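You operate a simulated robot arm through the tools that you are given. There is no shell and no other tool. Be economical: measure what you need, move in short steps, check, and stop when the job is done.

You are at the controls of a simulated two-armed robot. One attempt, no reset.

TASK
On the second bay from the left of the window worktop, fold the checked cloth in half, so that its two long edges meet.

It is judged by the outcome, as a careful person would: the job done as asked, and still so three seconds after it is handed in. It fails if anything else is knocked over, pushed out of place, dropped, spilled or broken. Flat cloth is picked up by pressing the open fingertips on it (5 to 10 N) and closing them slowly along it; thin cloth reads only 2 to 8 mm in the jaws.

THE ROBOT
Two 7-joint arms with two-finger parallel grippers on one trunk, on a base that drives. Base frame: it is fixed to the floor where the robot stands at the start and does not move with it; the origin is under the middle of the robot, x ahead of it, y to its left, z up. Lengths are in cm, angles in rad, forces in N, time in s.
The left shoulder is at the start at [7, 16.3, 117], the right one opposite. Places, roughly: checked cloth [60, 0, 90]; second bay of the window worktop [60, 0, 90]. Payload 3.43 kg a hand.
The TCP of each hand is the grasp point between the finger pads, 3.4 cm short of the fingertips. In the tool frame z runs along the fingers and y along their closing line. Largest opening 12.8 cm; finger width 2.4, thickness 1.2; the body of the gripper, 4.8 by 13 cm, starts 9.6 cm behind the TCP.
Orientation is that of the tool frame in the base frame, as a unit quaternion [x, y, z, w]. With the fingers straight down and closing along the base's y, the tool's x points along the base's -x, its y along +y and its z along -z.

THE INTERFACE
- The arms move only by the tool servo_tool. It takes "left_rows", "right_rows" or both (then of equal length, played together; a hand with none holds still); each is a list of rows, each a list of 7 numbers: the shift along the tool's x, y, z in cm, then the turn, a rotation vector about the tool's x, y, z in degrees, then the closure in counts, from 0 (fully open) to 255 (shut). In form: [[dx, dy, dz, rx, ry, rz, gripper], ...]. A call has 1 to 12 rows; each row shifts and turns the commanded pose from where the row before left it, along the tool's axes as they then stand. A row lasts 0.2 s, in which the tool goes at most 5 cm and 0.15 rad; a call with a longer step from one row to the next is refused whole, and so is a gripper value outside its range. A pose out of reach is approached as far as the arm can. The call stops where the force on the tool passes 40 N (or 10 N more than at its start, if that is more) or the arm is blocked; 0.2 s more then pass. The fingers move at their own pace (about 15.3 cm/s each) and stop on an object; they squeeze with about 39 N. The grip force told is the motor's: it shows also when the fingers shut on nothing. Time passes only in rows, and 0.2 s behind the last, so rows that do not move let the fingers close. The reply holds the time, the measured pose of the TCP, the force on the tool along the base axes, the opening and the grip force, in the units named above and with some noise, with the torque about the TCP (base axes, N m) and any sound that the robot's microphone picked up.
- Cameras (640 x 400 px; columns grow to the right, rows downward): "scene" is now at [13.73, -0.19, 139.57]; the picture's right is [0.01, -1.00, 0.00], its down [-0.59, -0.00, -0.81] and it looks along [0.81, 0.01, -0.59] (base axes); focal length 259 px, centre (320, 200). "left" rides on the left gripper at [7.6, 1.1, -16] in its tool frame; the picture's right is [-0.15, 0.99, 0.00], its down [-0.88, -0.13, -0.46] and it looks along [-0.45, -0.07, 0.89] (tool axes); focal length 234 px, centre (320, 200). "right" rides on the right gripper at [7.6, -1.1, -16] in its tool frame; the picture's right is [0.15, 0.99, 0.00], its down [-0.88, 0.13, -0.46] and it looks along [-0.45, 0.07, 0.89] (tool axes); focal length 234 px, centre (320, 200). There is no depth. A picture from a camera that has moved, and an enlarged one, comes with that camera's place and axes in the base frame and with its lens.
- camera(camera): a new picture of that camera. It takes no simulated time.
- move_column(by): slides the trunk up (or, below 0, down) by that many cm; the arms and the scene camera ride with it, the base frame stays. It gives what a move gives, with no picture.
- roll_base(legs): drives the robot by 1 to 6 legs, each [ahead, left, turn to the left] in cm, cm and rad, along the robot's own axes; the way and the turn of a leg run together, so that a leg with both is an arc; at most 150 cm and 3.142 rad a leg. The arms and the cameras ride along, it lands a little off, and it stops where it bumps. It gives what a move gives.
- aim_head(pan, tilt): turns the head with the scene camera to pan (to the left, within 1.501 rad either way) and tilt (down, from -0.506 to 1.204), counted from straight ahead of the robot. It gives what a move gives.
- close_up(camera, box): a new picture of the part [left, top, right, bottom] of that camera's present view, enlarged. It takes no simulated time.
- sign_off(): hands the job in; it is judged then, once.

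Work in short steps. Places have to be worked out from the pictures, the camera data and where the tool is seen: move nearer, look again, correct. Check each grasp and each placing, and mend what went wrong. You have 120 turns and 100 pictures in all, those below and enlarged ones among them. Open the grippers and draw the arms clear of the work before you hand the job in, unless the task says otherwise; then end with one line.

The tools are called after "Request:" by a JSON object that holds its "op" and its "data". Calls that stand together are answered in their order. servo_tool: Moves the arms, as the interface text tells. Its arguments: {"type":"object","properties":{"left_rows":{"type":"array","items":{"type":"array","items":{"type":"number"}}},"right_rows":{"type":"array","items":{"type":"array","items":{"type":"number"}}}},"required":[]} The other tools are called the same way: move_column (by) slides the trunk up or down; roll_base (legs) drives the base; aim_head (pan, tilt) turns the head that bears the scene camera; camera (camera) takes a picture; close_up (camera, box) takes an enlarged picture of a part of a camera's view; sign_off () hands the job in.

At the start:

```text
clock: 0.0
left_tcp_pos: [67.72, 25.37, 110.72]
left_ee_rot: [-0.001, 1.0, 0.0, 0.0]
left_wrist_force: [-0.1, -0.2, 0.9]
left_torque: [0.01, 0.02, -0.02]
left_gripper_width: 12.81
left_grasp_force: 0.1
right_tcp_pos: [40.92, -16.44, 108.79]
right_ee_rot: [0.0, 1.0, 0.0, 0.0]
right_wrist_force: [0.4, 1.0, 0.1]
right_torque: [0.0, -0.02, 0.01]
right_gripper_width: 12.8
right_grasp_force: 0.0
trunk travel left (down, up): [-65.0, 29.0]
robot x, y, heading: [0.17, -0.16, 0.001]
head pan, tilt: [0.007, 0.632]
```

scene: 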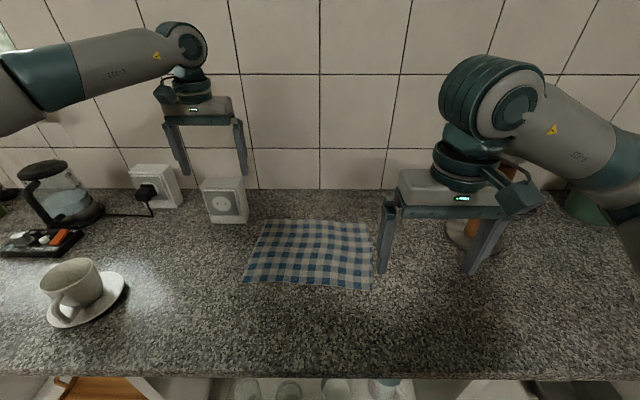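
right: 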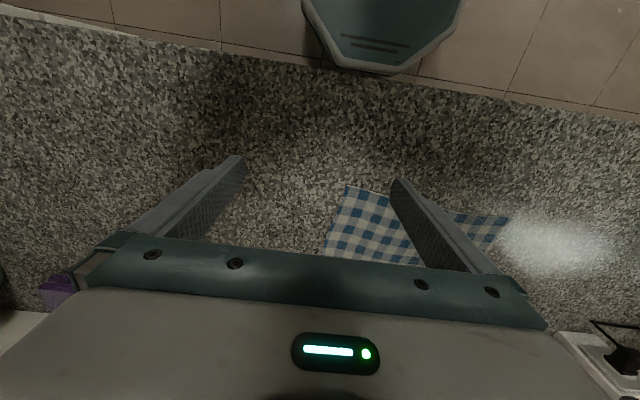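
left: 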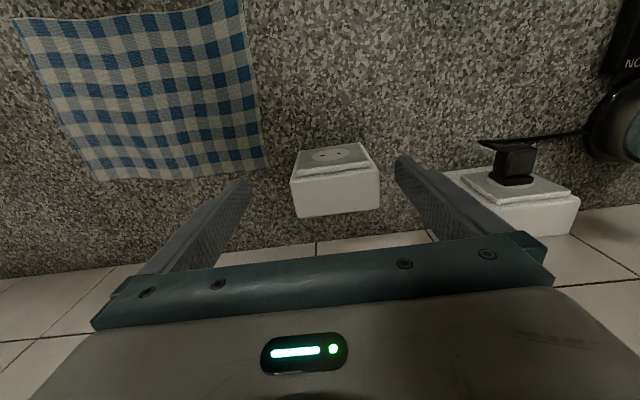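

The cloth appears to lie with its long edges along y (near x≈52.5, far x≈77, y from about −13 to 19). I enlarge the view to measure its corners.

Request:
{"op": "close_up", "data": {"camera": "scene", "box": [220, 200, 400, 312]}}

```text
3.56 times, centred on (310, 256) of scene
camera zoom: at [13.73, -0.19, 139.57], right [0.01, -1.0, 0.0], down [-0.59, 0.0, -0.81], along [0.81, 0.01, -0.59], focal length 920 px, centre (356, 1)
```

zoom: 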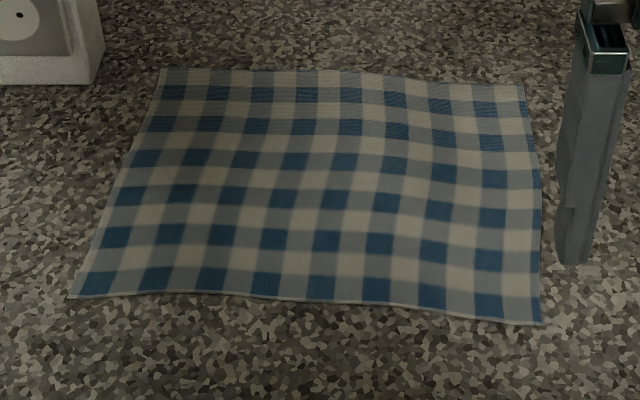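

Near edge runs from about (53.3, 20.5) to (51.6, −12.1), and the far edge from (77.8, 18.5) to (76.3, −14.4). I move both hands over the near corners with jaws about 4.5 cm open.

Request:
{"op": "servo_tool", "data": {"left_rows": [[2.8, -1.8, 2.4, 0, 0, 0, 165], [2.8, -1.8, 2.4, 0, 0, 0, 165], [2.8, -1.8, 2.4, 0, 0, 0, 165], [2.7, -1.8, 2.4, 0, 0, 0, 165], [2.7, -1.7, 2.4, 0, 0, 0, 165], [0, 0, 0, 0, 0, 0, 165]], "right_rows": [[-2.3, 1.6, 2.2, 0, 0, 0, 165], [-2.3, 1.6, 2.2, 0, 0, 0, 165], [-2.3, 1.6, 2.2, 0, 0, 0, 165], [-2.3, 1.6, 2.2, 0, 0, 0, 165], [-2.3, 1.5, 2.0, 0, 0, 0, 165], [0, 0, 0, 0, 0, 0, 165]]}}

Request:
{"op": "camera", "data": {"camera": "left"}}

Request:
{"op": "camera", "data": {"camera": "right"}}

Request:
{"op": "camera", "data": {"camera": "scene"}}

```text
clock: 1.4
left_tcp_pos: [53.94, 16.66, 98.64]
left_ee_rot: [0.0, 1.0, 0.0, 0.001]
left_wrist_force: [0.0, -0.4, -0.1]
left_torque: [-0.01, -0.01, -0.01]
left_gripper_width: 4.5
left_grasp_force: 0.1
right_tcp_pos: [52.33, -8.62, 98.07]
right_ee_rot: [-0.001, 1.0, 0.0, 0.001]
right_wrist_force: [0.4, -0.7, -0.1]
right_torque: [0.01, -0.02, 0.0]
right_gripper_width: 4.52
right_grasp_force: 0.1
trunk travel left (down, up): [-65.0, 29.0]
robot x, y, heading: [0.27, -0.05, -0.0]
head pan, tilt: [0.007, 0.632]
```

```text
95 pictures are left
camera left: at [46.25, 17.8, 114.59], right [0.14, 0.99, 0.0], down [0.88, -0.13, 0.46], along [0.45, -0.07, -0.89], focal length 234 px, centre (320, 200)
```

left: 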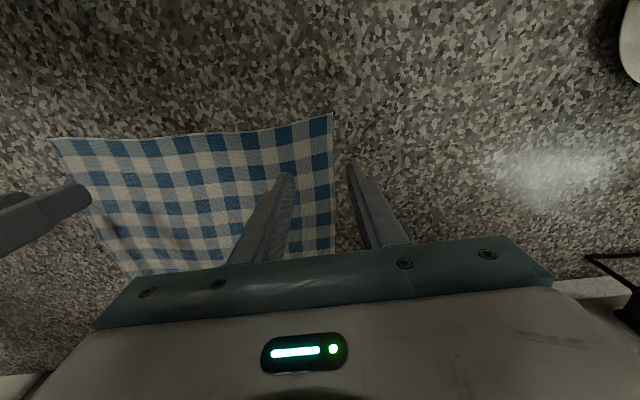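

```text
94 pictures are left
camera right: at [44.81, -9.72, 114.0], right [-0.15, 0.99, 0.0], down [0.88, 0.13, 0.46], along [0.45, 0.07, -0.89], focal length 234 px, centre (320, 200)
```

right: 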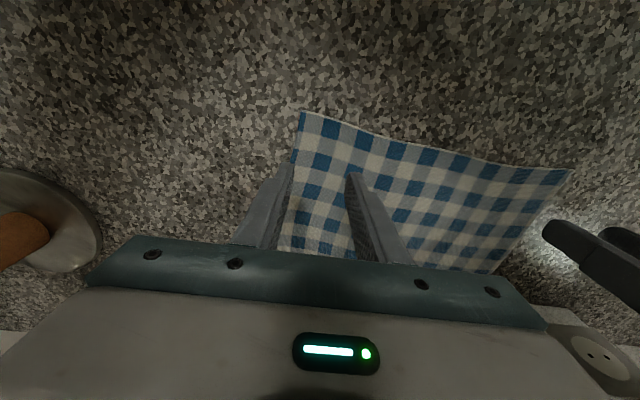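

```text
93 pictures are left
camera scene: at [13.68, -0.22, 139.58], right [0.01, -1.0, 0.0], down [-0.59, 0.0, -0.81], along [0.81, 0.01, -0.59], focal length 259 px, centre (320, 200)
```

scene: 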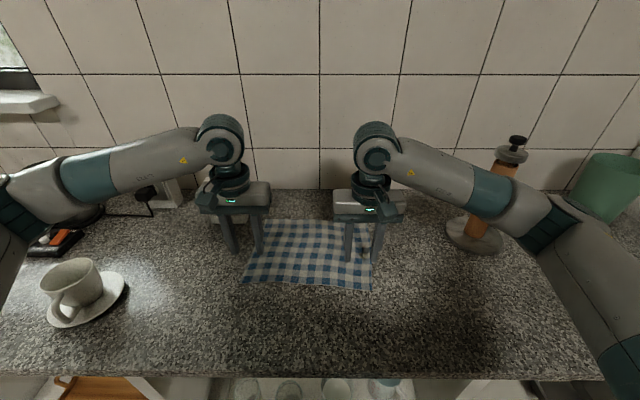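

Cross-checking hand and scene cameras puts the surface nearer z≈90: near corners at (49.5, 18.5) and (48, −11), far ones at (71.9, 16.8) and (70.6, −13.1). I correct both hands to the near corners and come down to just above the cloth.

Request:
{"op": "servo_tool", "data": {"left_rows": [[2.0, -1.0, 1.0, 0, 0, 0, 165], [1.9, -1.0, 1.0, 0, 0, 0, 165], [0, 0, 1.0, 0, 0, 0, 165], [0, 0, 0, 0, 0, 0, 165]], "right_rows": [[1.7, 0.7, 1.0, 0, 0, 0, 165], [1.7, 0.6, 1.0, 0, 0, 0, 165], [0, 0, 0.5, 0, 0, 0, 165], [0, 0, 0, 0, 0, 0, 165]]}}

Request:
{"op": "close_up", "data": {"camera": "left", "box": [220, 80, 420, 205]}}

Request:
{"op": "close_up", "data": {"camera": "right", "box": [220, 80, 420, 205]}}

Request:
{"op": "close_up", "data": {"camera": "scene", "box": [220, 200, 400, 312]}}

```text
clock: 2.4
left_tcp_pos: [49.91, 14.41, 95.82]
left_ee_rot: [0.0, 1.0, 0.0, 0.001]
left_wrist_force: [-1.0, -0.7, -0.4]
left_torque: [-0.04, -0.03, 0.0]
left_gripper_width: 4.52
left_grasp_force: 0.1
right_tcp_pos: [48.82, -7.27, 95.65]
right_ee_rot: [0.0, 1.0, 0.0, 0.0]
right_wrist_force: [-0.1, -0.9, -0.6]
right_torque: [-0.01, 0.02, 0.01]
right_gripper_width: 4.51
right_grasp_force: 0.0
trunk travel left (down, up): [-65.0, 29.0]
robot x, y, heading: [-0.17, -0.22, 0.004]
head pan, tilt: [0.007, 0.632]
```

```text
3.20 times, centred on (320, 142) of left
camera zoom: at [42.35, 15.79, 111.78], right [0.15, 0.99, 0.0], down [0.88, -0.13, 0.46], along [0.45, -0.07, -0.89], focal length 749 px, centre (320, 384)
```

zoom: 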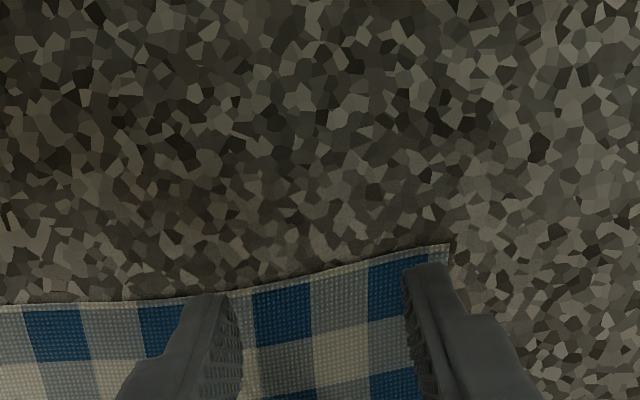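

```text
3.20 times, centred on (320, 142) of right
camera zoom: at [41.35, -8.41, 111.57], right [-0.15, 0.99, 0.0], down [0.88, 0.13, 0.46], along [0.45, 0.07, -0.89], focal length 749 px, centre (320, 384)
```

zoom: 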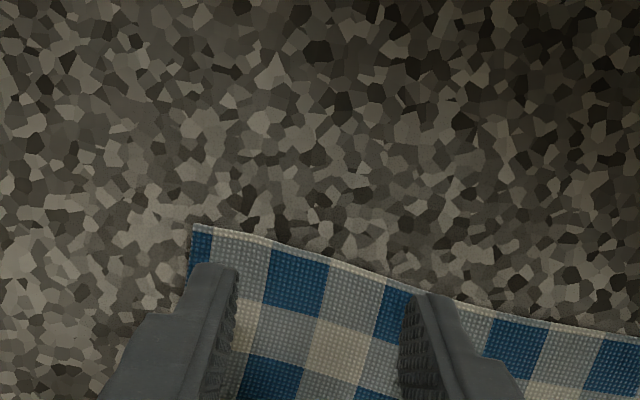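

```text
3.56 times, centred on (310, 256) of scene
camera zoom: at [13.7, -0.21, 139.57], right [0.01, -1.0, 0.0], down [-0.59, 0.0, -0.81], along [0.81, 0.01, -0.59], focal length 920 px, centre (356, 1)
```

zoom: 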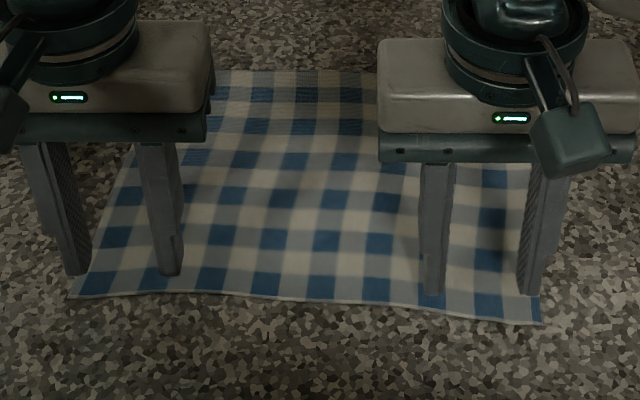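

Fingertips sit right at the near edge inside both corners. I lower slowly to find contact.

Request:
{"op": "servo_tool", "data": {"left_rows": [[0, 0, 0.5, 0, 0, 0, 165], [0, 0, 0.5, 0, 0, 0, 165], [0, 0, 0.4, 0, 0, 0, 165], [0, 0, 0.3, 0, 0, 0, 165], [0, 0, 0, 0, 0, 0, 165]], "right_rows": [[0, 0, 0.5, 0, 0, 0, 165], [0, 0, 0.5, 0, 0, 0, 165], [0, 0, 0.4, 0, 0, 0, 165], [0, 0, 0.2, 0, 0, 0, 165], [0, 0, 0, 0, 0, 0, 165]]}}

```text
clock: 3.6
left_tcp_pos: [50.03, 14.42, 94.19]
left_ee_rot: [-0.001, 1.0, 0.0, 0.0]
left_wrist_force: [0.1, 0.3, -0.3]
left_torque: [-0.04, -0.02, -0.01]
left_gripper_width: 4.51
left_grasp_force: 0.0
right_tcp_pos: [48.96, -7.34, 93.84]
right_ee_rot: [0.0, 1.0, -0.001, 0.0]
right_wrist_force: [0.1, 0.3, 0.4]
right_torque: [0.03, -0.02, 0.01]
right_gripper_width: 4.51
right_grasp_force: 0.1
trunk travel left (down, up): [-65.0, 29.0]
robot x, y, heading: [-0.52, -0.04, -0.0]
head pan, tilt: [0.007, 0.632]
```

No contact yet (tips near z≈90.6). I go down a little more.

Request:
{"op": "servo_tool", "data": {"left_rows": [[0, 0, 0.3, 0, 0, 0, 165], [0, 0, 0.2, 0, 0, 0, 165], [0, 0, 0.2, 0, 0, 0, 165], [0, 0, 0, 0, 0, 0, 165]], "right_rows": [[0, 0, 0.2, 0, 0, 0, 165], [0, 0, 0.2, 0, 0, 0, 165], [0, 0, 0, 0, 0, 0, 165], [0, 0, 0, 0, 0, 0, 165]]}}

Request:
{"op": "close_up", "data": {"camera": "left", "box": [220, 80, 420, 205]}}

Request:
{"op": "close_up", "data": {"camera": "right", "box": [220, 80, 420, 205]}}

```text
clock: 4.6
left_tcp_pos: [49.9, 14.52, 93.63]
left_ee_rot: [-0.001, 1.0, 0.0, 0.0]
left_wrist_force: [1.1, -0.3, 6.8]
left_torque: [0.06, -0.05, 0.02]
left_gripper_width: 4.53
left_grasp_force: 0.0
right_tcp_pos: [49.03, -7.26, 93.61]
right_ee_rot: [-0.001, 1.0, 0.0, 0.0]
right_wrist_force: [0.1, -0.1, 1.1]
right_torque: [-0.03, -0.03, -0.01]
right_gripper_width: 4.53
right_grasp_force: 0.0
trunk travel left (down, up): [-65.0, 29.0]
robot x, y, heading: [-0.04, 0.11, -0.004]
head pan, tilt: [0.007, 0.632]
```

```text
3.20 times, centred on (320, 142) of left
camera zoom: at [42.3, 15.81, 109.45], right [0.15, 0.99, 0.0], down [0.88, -0.13, 0.46], along [0.45, -0.07, -0.89], focal length 749 px, centre (320, 384)
```

zoom: 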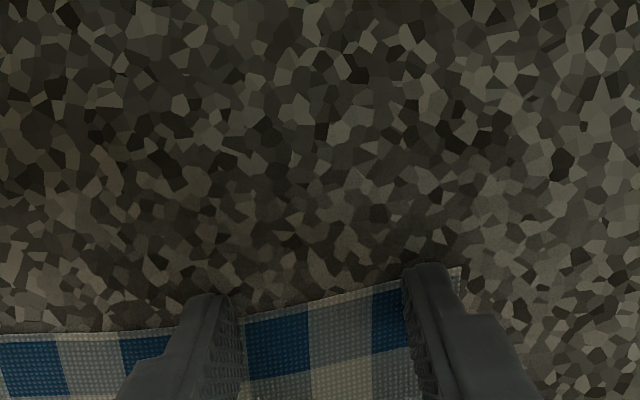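

```text
3.20 times, centred on (320, 142) of right
camera zoom: at [41.39, -8.37, 109.57], right [-0.15, 0.99, 0.0], down [0.88, 0.13, 0.46], along [0.45, 0.07, -0.89], focal length 749 px, centre (320, 384)
```

zoom: 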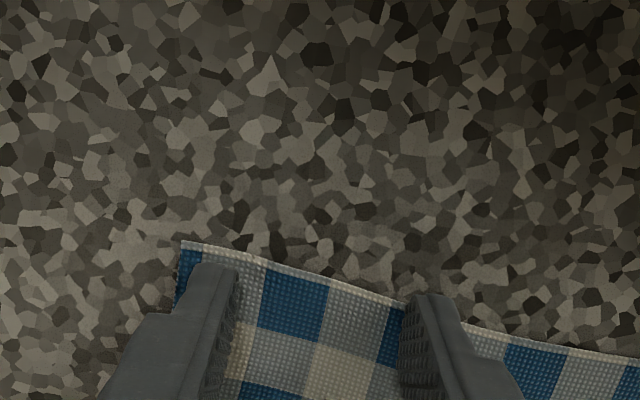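

Left presses at 6.8 N; right is just touching and slightly too far in. I nudge the right to the edge and press a little more.

Request:
{"op": "servo_tool", "data": {"right_rows": [[0.4, 0, -0.2, 0, 0, 0, 165], [0, 0, 0.2, 0, 0, 0, 165], [0, 0, 0.2, 0, 0, 0, 165], [0, 0, 0, 0, 0, 0, 165]]}}

```text
clock: 5.6
left_tcp_pos: [49.85, 14.49, 93.59]
left_ee_rot: [0.0, 1.0, 0.0, 0.0]
left_wrist_force: [0.7, 0.0, 4.5]
left_torque: [0.02, -0.03, -0.05]
left_gripper_width: 4.52
left_grasp_force: 0.0
right_tcp_pos: [48.49, -7.22, 93.39]
right_ee_rot: [0.0, 1.0, 0.001, 0.002]
right_wrist_force: [0.1, -1.4, 18.4]
right_torque: [-0.26, 0.0, 0.07]
right_gripper_width: 4.52
right_grasp_force: 0.1
trunk travel left (down, up): [-65.0, 29.0]
robot x, y, heading: [0.25, 0.06, -0.002]
head pan, tilt: [0.007, 0.632]
```

Right is at 18 N, left 4.5 N; I ease the right up 0.1 and the left down 0.05, then check before closing.

Request:
{"op": "servo_tool", "data": {"left_rows": [[0, 0, 0.05, 0, 0, 0, 165], [0, 0, 0, 0, 0, 0, 165]], "right_rows": [[0, 0, -0.12, 0, 0, 0, 165], [0, 0, 0, 0, 0, 0, 165]]}}

```text
clock: 6.2
left_tcp_pos: [49.78, 14.55, 93.46]
left_ee_rot: [0.0, 1.0, 0.0, 0.001]
left_wrist_force: [0.3, 0.5, 11.4]
left_torque: [0.08, -0.04, -0.03]
left_gripper_width: 4.52
left_grasp_force: 0.1
right_tcp_pos: [48.49, -7.21, 93.63]
right_ee_rot: [-0.001, 1.0, -0.001, 0.001]
right_wrist_force: [2.5, -0.5, 8.9]
right_torque: [-0.04, -0.1, 0.0]
right_gripper_width: 4.55
right_grasp_force: 0.1
trunk travel left (down, up): [-65.0, 29.0]
robot x, y, heading: [0.22, 0.09, -0.001]
head pan, tilt: [0.007, 0.632]
```

Both press around 9–11 N. I close the fingers slowly along the cloth.

Request:
{"op": "servo_tool", "data": {"left_rows": [[0, 0, -0.02, 0, 0, 0, 173], [0, 0, 0, 0, 0, 0, 181], [0, 0, 0, 0, 0, 0, 189], [0, 0, 0, 0, 0, 0, 197], [0, 0, 0, 0, 0, 0, 205], [0, 0, 0, 0, 0, 0, 213], [0, 0, 0, 0, 0, 0, 221], [0, 0, 0, 0, 0, 0, 229], [0, 0, 0, 0, 0, 0, 237], [0, 0, 0, 0, 0, 0, 246], [0, 0, 0, 0, 0, 0, 255], [0, 0, 0, 0, 0, 0, 255]], "right_rows": [[0, 0, 0, 0, 0, 0, 173], [0, 0, 0, 0, 0, 0, 181], [0, 0, 0, 0, 0, 0, 189], [0, 0, 0, 0, 0, 0, 197], [0, 0, 0, 0, 0, 0, 205], [0, 0, 0, 0, 0, 0, 213], [0, 0, 0, 0, 0, 0, 221], [0, 0, 0, 0, 0, 0, 229], [0, 0, 0, 0, 0, 0, 237], [0, 0, 0, 0, 0, 0, 246], [0, 0, 0, 0, 0, 0, 255], [0, 0, 0, 0, 0, 0, 255]]}}

Request:
{"op": "close_up", "data": {"camera": "left", "box": [220, 80, 420, 205]}}

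Request:
{"op": "close_up", "data": {"camera": "right", "box": [220, 80, 420, 205]}}

```text
clock: 8.8
left_tcp_pos: [49.89, 14.55, 93.45]
left_ee_rot: [-0.001, 1.0, -0.001, 0.0]
left_wrist_force: [0.0, -3.3, 11.9]
left_torque: [-0.15, -0.05, -0.05]
left_gripper_width: 0.21
left_grasp_force: 36.8
right_tcp_pos: [48.52, -7.3, 93.45]
right_ee_rot: [0.0, 1.0, -0.001, 0.001]
right_wrist_force: [0.8, 3.1, 5.0]
right_torque: [0.07, 0.0, 0.05]
right_gripper_width: 0.15
right_grasp_force: 36.7
trunk travel left (down, up): [-65.0, 29.0]
robot x, y, heading: [-0.16, -0.2, 0.001]
head pan, tilt: [0.007, 0.632]
```

```text
3.20 times, centred on (320, 142) of left
camera zoom: at [42.2, 15.76, 109.44], right [0.15, 0.99, 0.0], down [0.88, -0.13, 0.46], along [0.45, -0.07, -0.89], focal length 749 px, centre (320, 384)
```

zoom: 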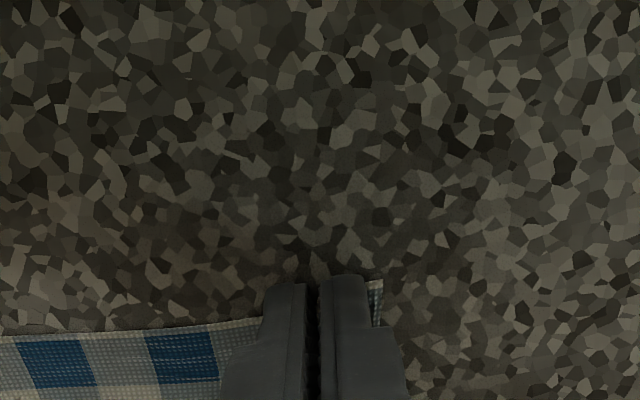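

```text
3.20 times, centred on (320, 142) of right
camera zoom: at [40.92, -8.38, 109.55], right [-0.15, 0.99, 0.0], down [0.88, 0.13, 0.46], along [0.45, 0.07, -0.89], focal length 749 px, centre (320, 384)
```

zoom: 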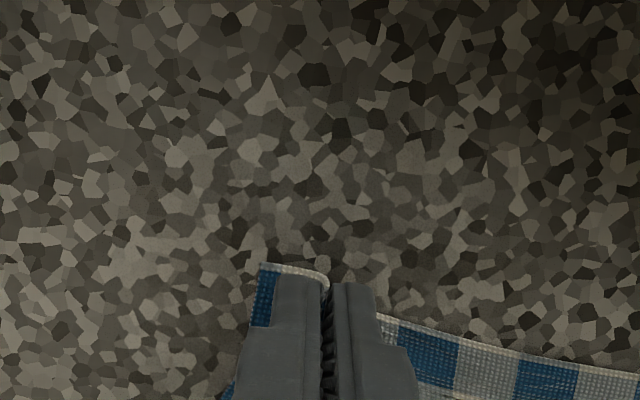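

Both corners drew inward with the fingers; jaws read about 2 mm. I lift 3 cm and look.

Request:
{"op": "servo_tool", "data": {"left_rows": [[0, 0, -1, 0, 0, 0, 255], [0, 0, -1, 0, 0, 0, 255], [0, 0, -1, 0, 0, 0, 255]], "right_rows": [[0, 0, -1, 0, 0, 0, 255], [0, 0, -1, 0, 0, 0, 255], [0, 0, -1, 0, 0, 0, 255]]}}

Request:
{"op": "close_up", "data": {"camera": "scene", "box": [220, 200, 400, 312]}}

Request:
{"op": "camera", "data": {"camera": "left"}}

Request:
{"op": "camera", "data": {"camera": "right"}}

```text
clock: 9.6
left_tcp_pos: [50.08, 14.46, 96.47]
left_ee_rot: [-0.001, 1.0, -0.001, -0.001]
left_wrist_force: [-0.5, -3.6, -0.4]
left_torque: [-0.15, 0.02, -0.05]
left_gripper_width: 0.18
left_grasp_force: 37.0
right_tcp_pos: [48.79, -7.31, 96.38]
right_ee_rot: [0.001, 1.0, 0.0, 0.0]
right_wrist_force: [0.9, 3.8, 0.2]
right_torque: [0.15, -0.02, 0.02]
right_gripper_width: 0.17
right_grasp_force: 36.3
trunk travel left (down, up): [-65.0, 29.0]
robot x, y, heading: [-0.07, -0.18, 0.005]
head pan, tilt: [0.007, 0.632]
```

```text
3.56 times, centred on (310, 256) of scene
camera zoom: at [13.75, -0.19, 139.56], right [0.01, -1.0, 0.0], down [-0.59, 0.0, -0.81], along [0.81, 0.01, -0.59], focal length 920 px, centre (356, 1)
```

zoom: 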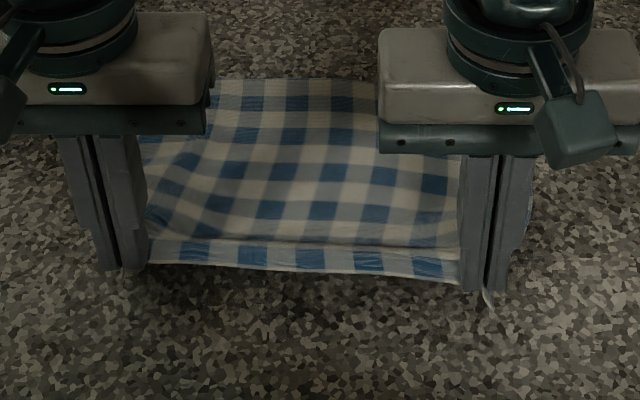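

```text
84 pictures are left
camera left: at [42.37, 15.76, 112.31], right [0.15, 0.99, 0.0], down [0.88, -0.13, 0.46], along [0.45, -0.07, -0.89], focal length 234 px, centre (320, 200)
```

left: 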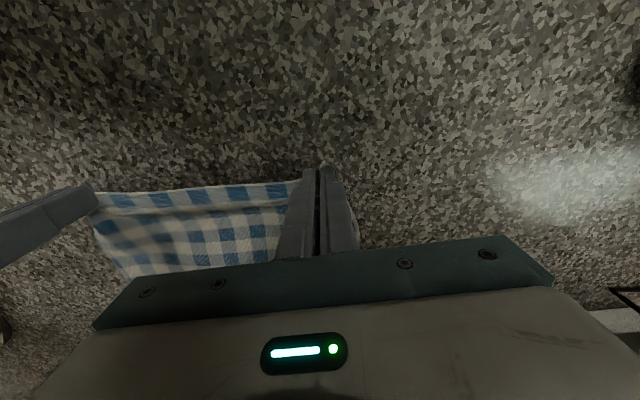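

```text
83 pictures are left
camera right: at [41.08, -8.42, 112.47], right [-0.15, 0.99, 0.0], down [0.88, 0.13, 0.46], along [0.45, 0.07, -0.89], focal length 234 px, centre (320, 200)
```

right: 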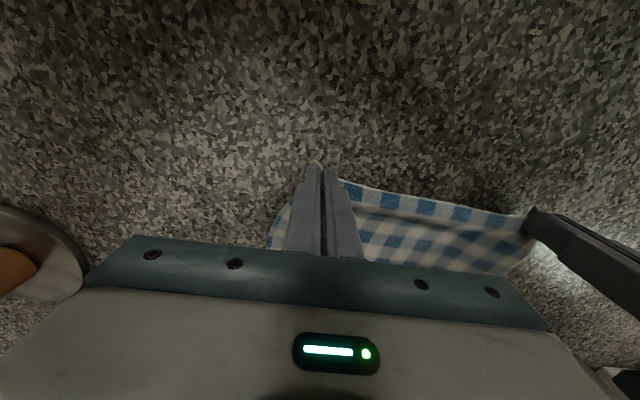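

Both corners are held and the edge is taut. I carry them over in an arc toward the far edge (final TCP ≈68.7 left, 67.8 right), keeping the left hand inside y≈14.3 to clear the socket box.

Request:
{"op": "servo_tool", "data": {"left_rows": [[-1.5, -0.2, -1.5, 0, 0, 0, 255], [-1.6, 0, -1.5, 0, 0, 0, 255], [-1.8, 0, -1.2, 0, 0, 0, 255], [-2.0, 0, -0.8, 0, 0, 0, 255], [-2.1, 0, -0.4, 0, 0, 0, 255], [-2.1, 0, 0, 0, 0, 0, 255], [-2.1, 0, 0.5, 0, 0, 0, 255], [-2.0, 0, 1.0, 0, 0, 0, 255], [-1.8, 0, 1.2, 0, 0, 0, 255], [0, 0, 0, 0, 0, 0, 255]], "right_rows": [[-1.6, 0.2, -1.5, 0, 0, 0, 255], [-1.7, 0, -1.5, 0, 0, 0, 255], [-1.8, 0, -1.2, 0, 0, 0, 255], [-2.0, 0, -0.8, 0, 0, 0, 255], [-2.1, 0, -0.4, 0, 0, 0, 255], [-2.1, 0, 0, 0, 0, 0, 255], [-2.1, 0, 0.5, 0, 0, 0, 255], [-2.0, 0, 1.0, 0, 0, 0, 255], [-1.9, 0, 1.2, 0, 0, 0, 255], [0, 0, 0, 0, 0, 0, 255]]}}

Request:
{"op": "camera", "data": {"camera": "scene"}}

Request:
{"op": "camera", "data": {"camera": "left"}}

Request:
{"op": "camera", "data": {"camera": "right"}}

```text
clock: 11.8
left_tcp_pos: [66.92, 14.22, 99.27]
left_ee_rot: [0.0, 1.0, 0.0, 0.0]
left_wrist_force: [0.2, -0.4, -0.2]
left_torque: [0.0, 0.01, -0.04]
left_gripper_width: 0.21
left_grasp_force: 36.9
right_tcp_pos: [65.98, -7.11, 99.21]
right_ee_rot: [0.0, 1.0, 0.0, -0.001]
right_wrist_force: [-0.8, 1.2, 0.0]
right_torque: [-0.01, 0.0, -0.03]
right_gripper_width: 0.19
right_grasp_force: 36.5
trunk travel left (down, up): [-65.0, 29.0]
robot x, y, heading: [0.12, -0.21, 0.007]
head pan, tilt: [0.007, 0.632]
```

```text
82 pictures are left
camera scene: at [13.66, -0.19, 139.58], right [0.01, -1.0, 0.0], down [-0.59, 0.0, -0.81], along [0.81, 0.01, -0.59], focal length 259 px, centre (320, 200)
```

scene: 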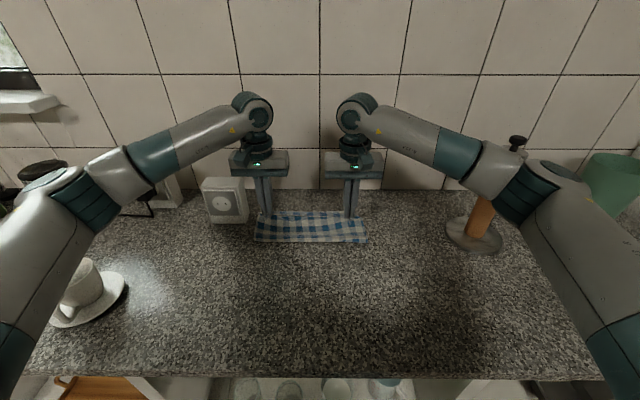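

```text
81 pictures are left
camera left: at [59.24, 15.6, 115.11], right [0.15, 0.99, 0.0], down [0.88, -0.13, 0.46], along [0.45, -0.07, -0.89], focal length 234 px, centre (320, 200)
```

left: 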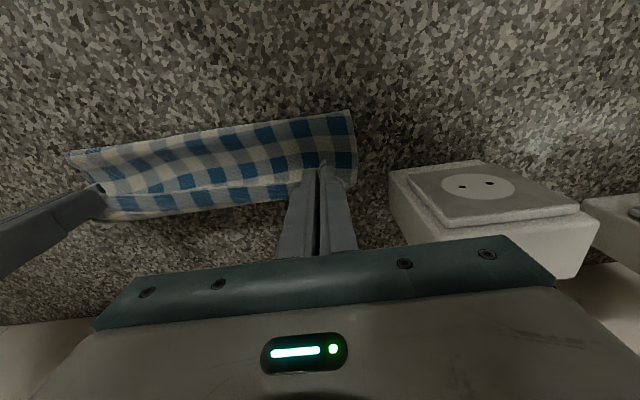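

```text
80 pictures are left
camera right: at [58.31, -8.23, 115.19], right [-0.15, 0.99, 0.0], down [0.88, 0.13, 0.46], along [0.45, 0.07, -0.89], focal length 234 px, centre (320, 200)
```

right: 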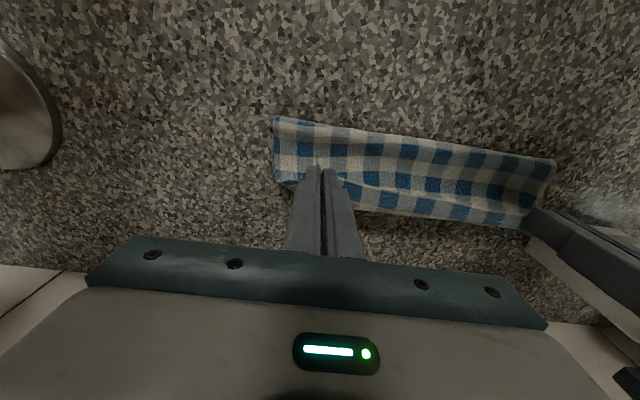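

The fold is forming well. I take a closer look at where the fold line and far edge lie before lowering.

Request:
{"op": "close_up", "data": {"camera": "scene", "box": [240, 180, 384, 270]}}

Request:
{"op": "close_up", "data": {"camera": "right", "box": [240, 90, 580, 302]}}

```text
4.44 times, centred on (312, 225) of scene
camera zoom: at [13.66, -0.19, 139.58], right [0.01, -1.0, 0.0], down [-0.59, 0.0, -0.81], along [0.81, 0.01, -0.59], focal length 1150 px, centre (356, 89)
```

zoom: 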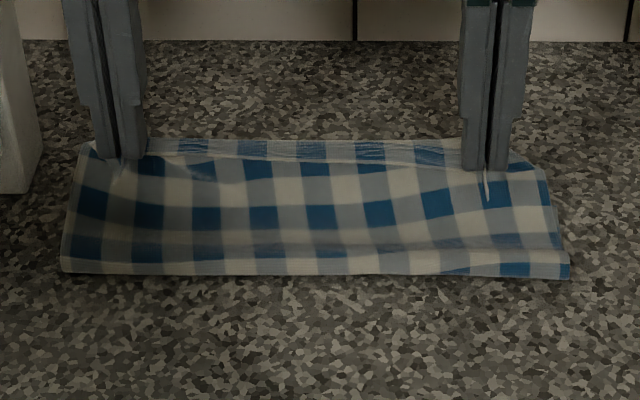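

```text
1.88 times, centred on (410, 196) of right
camera zoom: at [58.31, -8.23, 115.19], right [-0.15, 0.99, 0.0], down [0.88, 0.13, 0.46], along [0.45, 0.07, -0.89], focal length 441 px, centre (151, 208)
```

zoom: 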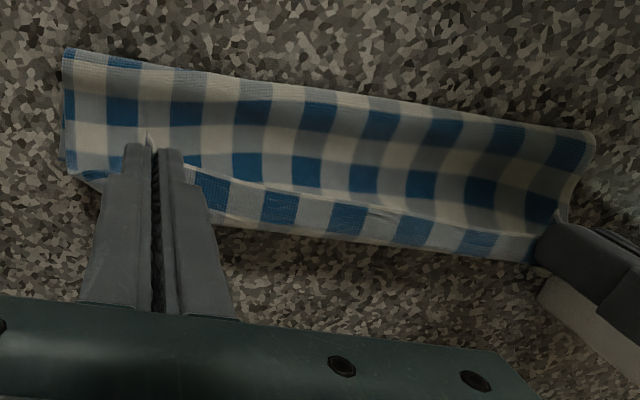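

The fold line seems to be at x≈62.4, a bit too far over with the top layer slack. I back the hands up and toward the robot to see the lower layer's far edge.

Request:
{"op": "servo_tool", "data": {"left_rows": [[1.5, 0, -1, 0, 0, 0, 255], [1.5, 0, -1, 0, 0, 0, 255], [1.5, 0, -1, 0, 0, 0, 255], [1.5, 0, -0.5, 0, 0, 0, 255], [0, 0, 0, 0, 0, 0, 255], [0, 0, 0, 0, 0, 0, 255]], "right_rows": [[1.5, 0, -1, 0, 0, 0, 255], [1.5, 0, -1, 0, 0, 0, 255], [1.5, 0, -1, 0, 0, 0, 255], [1.5, 0, -0.5, 0, 0, 0, 255], [0, 0, 0, 0, 0, 0, 255], [0, 0, 0, 0, 0, 0, 255]]}}

Request:
{"op": "close_up", "data": {"camera": "scene", "box": [240, 180, 384, 270]}}

Request:
{"op": "camera", "data": {"camera": "left"}}

Request:
{"op": "camera", "data": {"camera": "right"}}

```text
clock: 13.2
left_tcp_pos: [60.85, 14.32, 102.69]
left_ee_rot: [-0.001, 1.0, 0.0, 0.0]
left_wrist_force: [-0.7, 0.0, 0.4]
left_torque: [-0.04, 0.01, -0.04]
left_gripper_width: 0.23
left_grasp_force: 36.9
right_tcp_pos: [59.83, -7.09, 102.76]
right_ee_rot: [0.0, 1.0, 0.0, 0.0]
right_wrist_force: [-0.6, 0.7, -0.3]
right_torque: [0.02, -0.04, 0.0]
right_gripper_width: 0.19
right_grasp_force: 35.9
trunk travel left (down, up): [-65.0, 29.0]
robot x, y, heading: [-0.11, -0.27, 0.003]
head pan, tilt: [0.007, 0.632]
```

```text
4.44 times, centred on (312, 225) of scene
camera zoom: at [13.71, -0.19, 139.57], right [0.01, -1.0, 0.0], down [-0.59, 0.0, -0.81], along [0.81, 0.01, -0.59], focal length 1150 px, centre (356, 89)
```

zoom: 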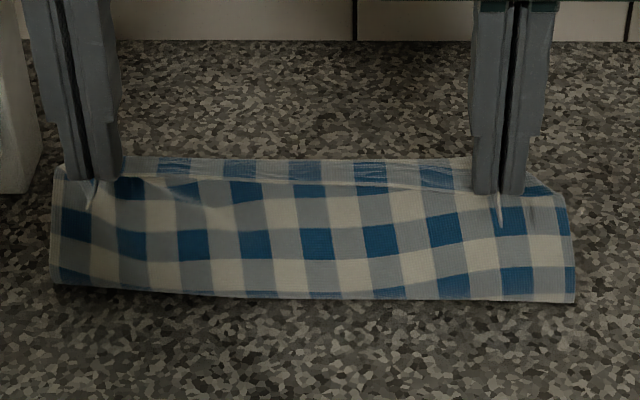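

```text
76 pictures are left
camera left: at [53.25, 15.61, 118.58], right [0.15, 0.99, 0.0], down [0.88, -0.13, 0.46], along [0.45, -0.07, -0.89], focal length 234 px, centre (320, 200)
```

left: 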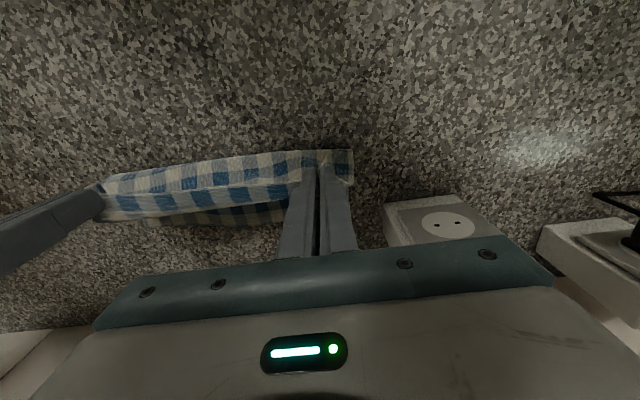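

```text
75 pictures are left
camera right: at [52.32, -8.21, 118.67], right [-0.15, 0.99, 0.0], down [0.88, 0.13, 0.46], along [0.45, 0.07, -0.89], focal length 234 px, centre (320, 200)
```

right: 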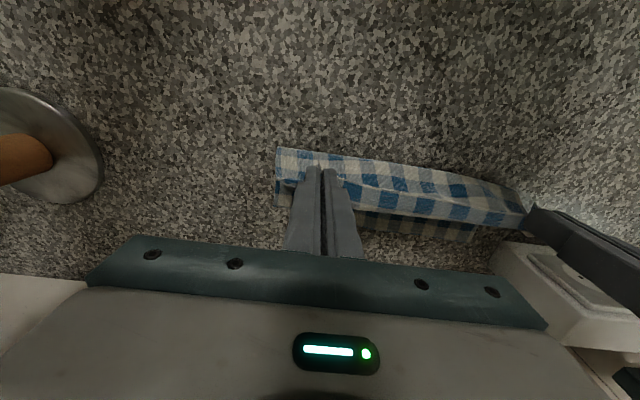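

Now the fold line sits at x≈60.4 with the far edge unchanged at ≈70–71, which is right. I lower along a tighter, slower arc so the fold line stays put.

Request:
{"op": "servo_tool", "data": {"left_rows": [[-0.9, 0, 0.5, 0, 0, 0, 255], [-0.9, 0, 0.5, 0, 0, 0, 255], [-0.85, 0, 0.5, 0, 0, 0, 255], [-0.9, 0, 0.7, 0, 0, 0, 255], [-0.8, 0, 0.8, 0, 0, 0, 255], [-0.8, 0, 0.8, 0, 0, 0, 255], [-0.6, 0, 0.9, 0, 0, 0, 255], [-0.5, 0, 0.9, 0, 0, 0, 255], [-0.4, 0, 0.9, 0, 0, 0, 255], [-0.3, 0, 0.7, 0, 0, 0, 255], [-0.2, 0, 0.7, 0, 0, 0, 255], [-0.2, 0, 0.5, 0, 0, 0, 255]], "right_rows": [[-0.9, 0, 0.5, 0, 0, 0, 255], [-0.9, 0, 0.5, 0, 0, 0, 255], [-0.85, 0, 0.5, 0, 0, 0, 255], [-0.9, 0, 0.7, 0, 0, 0, 255], [-0.8, 0, 0.8, 0, 0, 0, 255], [-0.8, 0, 0.8, 0, 0, 0, 255], [-0.6, 0, 0.9, 0, 0, 0, 255], [-0.5, 0, 0.9, 0, 0, 0, 255], [-0.4, 0, 0.9, 0, 0, 0, 255], [-0.3, 0, 0.7, 0, 0, 0, 255], [-0.2, 0, 0.7, 0, 0, 0, 255], [-0.2, 0, 0.5, 0, 0, 0, 255]]}}

Request:
{"op": "close_up", "data": {"camera": "scene", "box": [240, 180, 384, 270]}}

Request:
{"op": "camera", "data": {"camera": "left"}}

Request:
{"op": "camera", "data": {"camera": "right"}}

```text
clock: 15.8
left_tcp_pos: [68.32, 14.22, 94.31]
left_ee_rot: [0.0, 1.0, 0.0, 0.0]
left_wrist_force: [-0.3, -0.2, 0.8]
left_torque: [-0.03, -0.01, -0.03]
left_gripper_width: 0.23
left_grasp_force: 36.8
right_tcp_pos: [67.29, -7.13, 94.39]
right_ee_rot: [0.0, 1.0, 0.0, 0.0]
right_wrist_force: [0.0, 1.1, 2.0]
right_torque: [0.02, 0.0, -0.01]
right_gripper_width: 0.18
right_grasp_force: 36.3
trunk travel left (down, up): [-65.0, 29.0]
robot x, y, heading: [0.17, 0.24, 0.001]
head pan, tilt: [0.007, 0.632]
```

```text
4.44 times, centred on (312, 225) of scene
camera zoom: at [13.73, -0.19, 139.58], right [0.01, -1.0, 0.0], down [-0.59, 0.0, -0.81], along [0.81, 0.01, -0.59], focal length 1150 px, centre (356, 89)
```

zoom: 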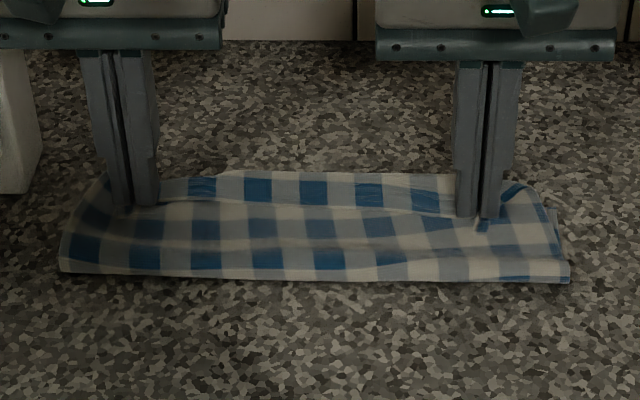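

```text
73 pictures are left
camera left: at [60.69, 15.57, 110.12], right [0.15, 0.99, 0.0], down [0.88, -0.13, 0.46], along [0.45, -0.07, -0.89], focal length 234 px, centre (320, 200)
```

left: 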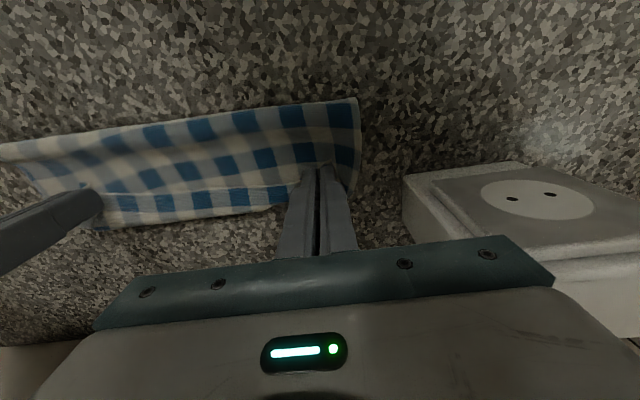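

```text
72 pictures are left
camera right: at [59.64, -8.2, 110.3], right [-0.15, 0.99, 0.0], down [0.88, 0.13, 0.46], along [0.45, 0.07, -0.89], focal length 234 px, centre (320, 200)
```

right: 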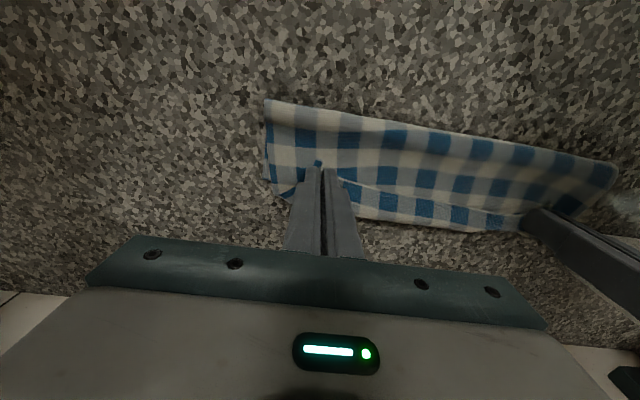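

The edge lies over the far edge. I press lightly and open the fingers slowly so they spread the gathered corners outward.

Request:
{"op": "servo_tool", "data": {"left_rows": [[0, 0, 0.2, 0, 0, 0, 255], [0, 0, 0.2, 0, 0, 0, 255], [0, 0, 0, 0, 0, 0, 246], [0, 0, 0, 0, 0, 0, 236], [0, 0, 0, 0, 0, 0, 226], [0, 0, 0, 0, 0, 0, 216], [0, 0, 0, 0, 0, 0, 206], [0, 0, 0, 0, 0, 0, 196], [0, 0, 0, 0, 0, 0, 186], [0, 0, 0, 0, 0, 0, 176], [0, 0, 0, 0, 0, 0, 170]], "right_rows": [[0, 0, 0.2, 0, 0, 0, 255], [0, 0, 0.2, 0, 0, 0, 255], [0, 0, 0, 0, 0, 0, 246], [0, 0, 0, 0, 0, 0, 236], [0, 0, 0, 0, 0, 0, 226], [0, 0, 0, 0, 0, 0, 216], [0, 0, 0, 0, 0, 0, 206], [0, 0, 0, 0, 0, 0, 196], [0, 0, 0, 0, 0, 0, 186], [0, 0, 0, 0, 0, 0, 176], [0, 0, 0, 0, 0, 0, 170]]}}

Request:
{"op": "camera", "data": {"camera": "left"}}

Request:
{"op": "camera", "data": {"camera": "right"}}

```text
clock: 18.2
left_tcp_pos: [68.31, 14.25, 93.8]
left_ee_rot: [-0.001, 1.0, -0.001, 0.0]
left_wrist_force: [-0.6, -0.2, 2.0]
left_torque: [0.0, -0.01, 0.0]
left_gripper_width: 4.16
left_grasp_force: 0.1
right_tcp_pos: [67.31, -7.03, 93.81]
right_ee_rot: [0.0, 1.0, 0.001, 0.0]
right_wrist_force: [-0.4, 0.3, 0.2]
right_torque: [-0.02, 0.02, -0.02]
right_gripper_width: 4.27
right_grasp_force: 0.2
trunk travel left (down, up): [-65.0, 29.0]
robot x, y, heading: [-0.25, 0.05, 0.002]
head pan, tilt: [0.007, 0.632]
```

```text
71 pictures are left
camera left: at [60.66, 15.59, 109.74], right [0.15, 0.99, 0.0], down [0.88, -0.13, 0.46], along [0.45, -0.07, -0.89], focal length 234 px, centre (320, 200)
```

left: 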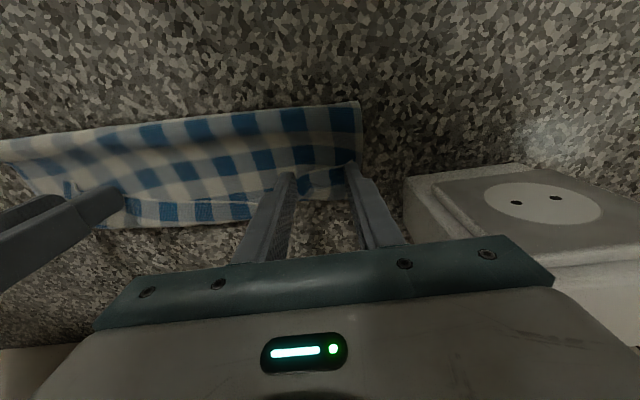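

```text
70 pictures are left
camera right: at [59.64, -8.18, 109.89], right [-0.15, 0.99, 0.0], down [0.88, 0.13, 0.46], along [0.45, 0.07, -0.89], focal length 234 px, centre (320, 200)
```

right: 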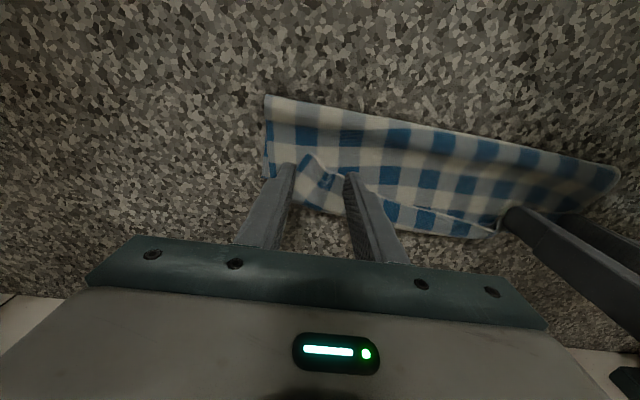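

Released. I lift both hands straight up and draw them back toward the robot to inspect the result.

Request:
{"op": "servo_tool", "data": {"left_rows": [[0, 0, -2, 0, 0, 0, 170], [0, 0, -3, 0, 0, 0, 170], [0, 0, -4, 0, 0, 0, 170], [3, 1.0, -4, 0, 0, 0, 170], [4, 1.5, -2, 0, 0, 0, 170], [4, 2, 0, 0, 0, 0, 170], [4, 2, 0, 0, 0, 0, 170]], "right_rows": [[0, 0, -2, 0, 0, 0, 170], [0, 0, -3, 0, 0, 0, 170], [0, 0, -4, 0, 0, 0, 170], [3, -1.0, -4, 0, 0, 0, 170], [4, -1.5, -2, 0, 0, 0, 170], [4, -2, 0, 0, 0, 0, 170], [4, -2, 0, 0, 0, 0, 170]]}}

Request:
{"op": "close_up", "data": {"camera": "scene", "box": [240, 180, 384, 270]}}

Request:
{"op": "camera", "data": {"camera": "left"}}

Request:
{"op": "camera", "data": {"camera": "right"}}

```text
refused: row 4 steps farther than a row can; nothing moved
```

```text
4.44 times, centred on (312, 225) of scene
camera zoom: at [13.72, -0.19, 139.57], right [0.01, -1.0, 0.0], down [-0.59, 0.0, -0.81], along [0.81, 0.01, -0.59], focal length 1150 px, centre (356, 89)
```

zoom: 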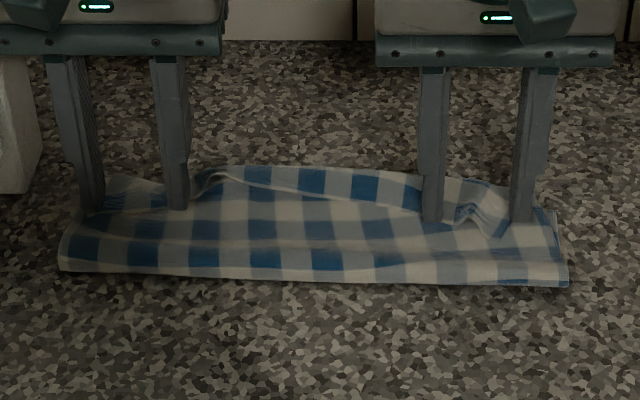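

```text
68 pictures are left
camera left: at [60.66, 15.59, 109.74], right [0.15, 0.99, 0.0], down [0.88, -0.13, 0.46], along [0.45, -0.07, -0.89], focal length 234 px, centre (320, 200)
```

left: 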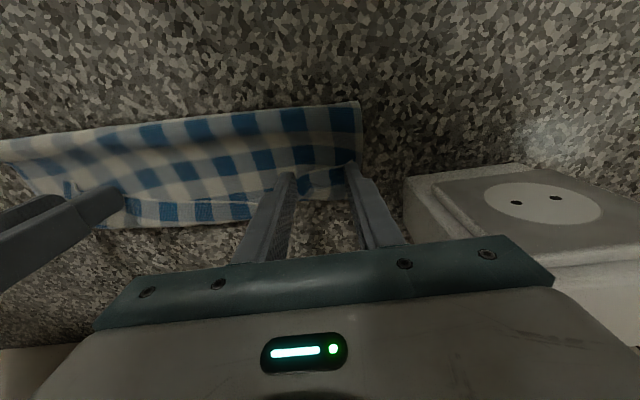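

```text
67 pictures are left
camera right: at [59.64, -8.18, 109.89], right [-0.15, 0.99, 0.0], down [0.88, 0.13, 0.46], along [0.45, 0.07, -0.89], focal length 234 px, centre (320, 200)
```

right: 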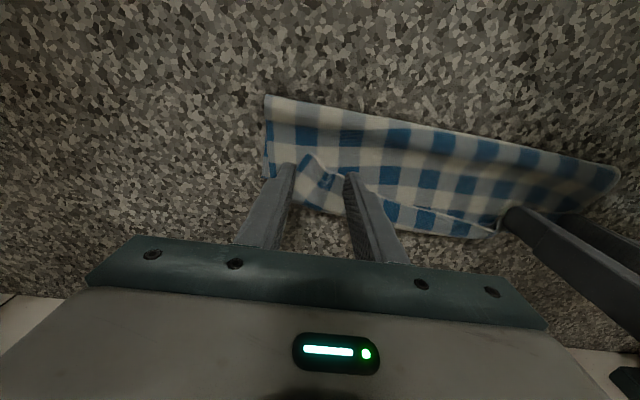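

The move was refused for too long a step; I repeat it with shorter rows.

Request:
{"op": "servo_tool", "data": {"left_rows": [[0, 0, -2, 0, 0, 0, 170], [0, 0, -3, 0, 0, 0, 170], [0, 0, -4, 0, 0, 0, 170], [2, 0, -4, 0, 0, 0, 170], [4, 1, -2, 0, 0, 0, 170], [4, 2, 0, 0, 0, 0, 170], [4, 2, 0, 0, 0, 0, 170]], "right_rows": [[0, 0, -2, 0, 0, 0, 170], [0, 0, -3, 0, 0, 0, 170], [0, 0, -4, 0, 0, 0, 170], [2, 0, -4, 0, 0, 0, 170], [4, -1, -2, 0, 0, 0, 170], [4, -2, 0, 0, 0, 0, 170], [4, -2, 0, 0, 0, 0, 170]]}}

Request:
{"op": "close_up", "data": {"camera": "scene", "box": [240, 180, 384, 270]}}

Request:
{"op": "camera", "data": {"camera": "left"}}

Request:
{"op": "camera", "data": {"camera": "right"}}

```text
clock: 19.8
left_tcp_pos: [54.02, 19.42, 108.87]
left_ee_rot: [-0.001, 1.0, 0.0, 0.001]
left_wrist_force: [-0.8, -0.9, -0.3]
left_torque: [0.02, -0.03, 0.01]
left_gripper_width: 4.28
left_grasp_force: 0.0
right_tcp_pos: [53.17, -12.06, 109.09]
right_ee_rot: [-0.001, 1.0, 0.0, 0.001]
right_wrist_force: [0.5, 0.0, 0.9]
right_torque: [0.02, -0.04, 0.02]
right_gripper_width: 4.26
right_grasp_force: 0.1
trunk travel left (down, up): [-65.0, 29.0]
robot x, y, heading: [-0.13, 0.2, -0.0]
head pan, tilt: [0.007, 0.632]
```

```text
4.44 times, centred on (312, 225) of scene
camera zoom: at [13.48, -0.19, 139.61], right [0.01, -1.0, 0.0], down [-0.59, 0.0, -0.81], along [0.81, 0.01, -0.59], focal length 1150 px, centre (356, 89)
```

zoom: 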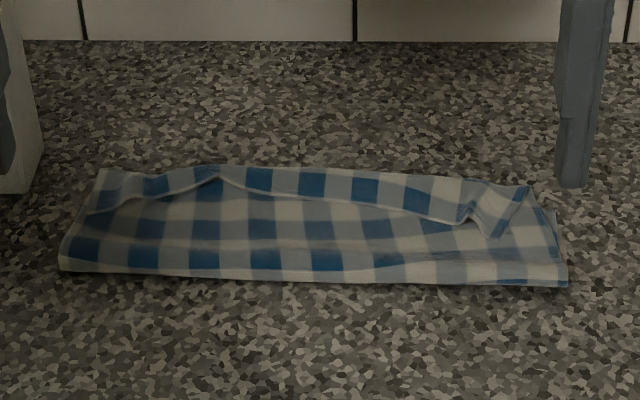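

```text
65 pictures are left
camera left: at [46.32, 20.73, 124.79], right [0.14, 0.99, 0.0], down [0.88, -0.13, 0.46], along [0.45, -0.07, -0.89], focal length 234 px, centre (320, 200)
```

left: 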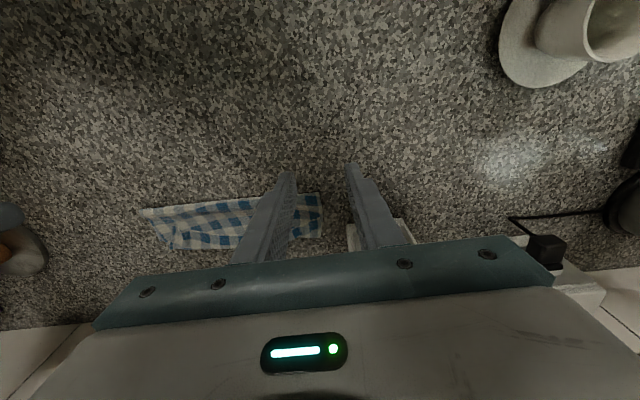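

```text
64 pictures are left
camera right: at [45.43, -13.13, 125.04], right [-0.15, 0.99, 0.0], down [0.88, 0.13, 0.46], along [0.45, 0.07, -0.89], focal length 234 px, centre (320, 200)
```

right: 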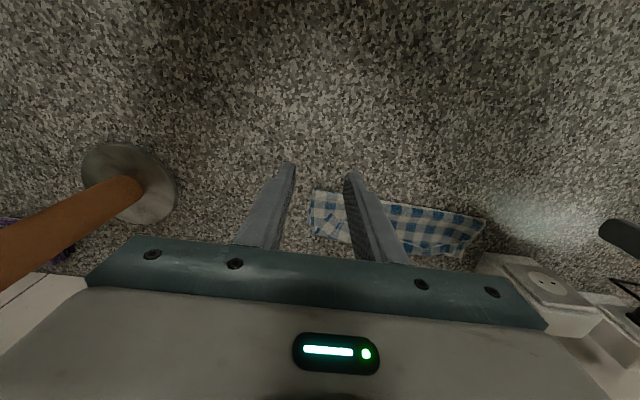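

The top edge's rim (≈2 cm) is turned back on itself, as the hem line shows. I bring the left hand over the middle, high up, to inspect the far side closely.

Request:
{"op": "servo_tool", "data": {"left_rows": [[-3.5, -3, 0, 0, 0, 0, 170], [-3.5, -3, 0, 0, 0, 0, 170], [-3.5, -3, 0, 0, 0, 0, 170], [-3.5, -3, 0, 0, 0, 0, 170], [0, -3, 0, 0, 0, 0, 170], [0, 0, 0, 0, 0, 0, 170]]}}

Request:
{"op": "close_up", "data": {"camera": "left", "box": [160, 60, 480, 260]}}

```text
clock: 21.2
left_tcp_pos: [68.42, 4.32, 108.91]
left_ee_rot: [-0.001, 1.0, 0.0, -0.001]
left_wrist_force: [0.3, 1.0, -0.1]
left_torque: [-0.03, 0.02, 0.05]
left_gripper_width: 4.23
left_grasp_force: 0.1
right_tcp_pos: [53.45, -11.97, 108.94]
right_ee_rot: [-0.001, 1.0, 0.0, 0.0]
right_wrist_force: [0.0, 1.5, 0.7]
right_torque: [-0.01, 0.03, 0.02]
right_gripper_width: 4.27
right_grasp_force: 0.1
trunk travel left (down, up): [-65.0, 29.0]
robot x, y, heading: [-0.01, -0.12, -0.002]
head pan, tilt: [0.007, 0.632]
```

```text
2.00 times, centred on (320, 160) of left
camera zoom: at [60.69, 5.6, 124.79], right [0.15, 0.99, 0.0], down [0.88, -0.13, 0.46], along [0.45, -0.07, -0.89], focal length 468 px, centre (320, 280)
```

zoom: 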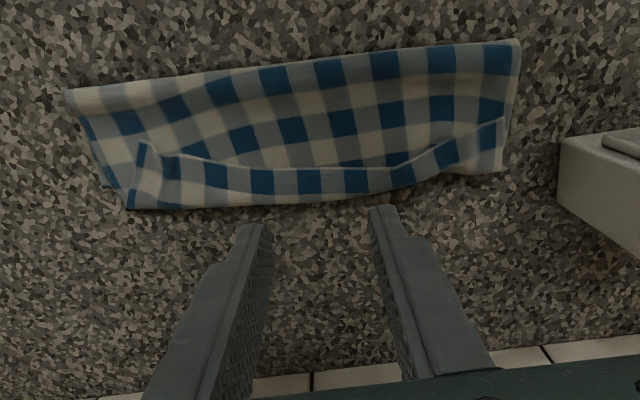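

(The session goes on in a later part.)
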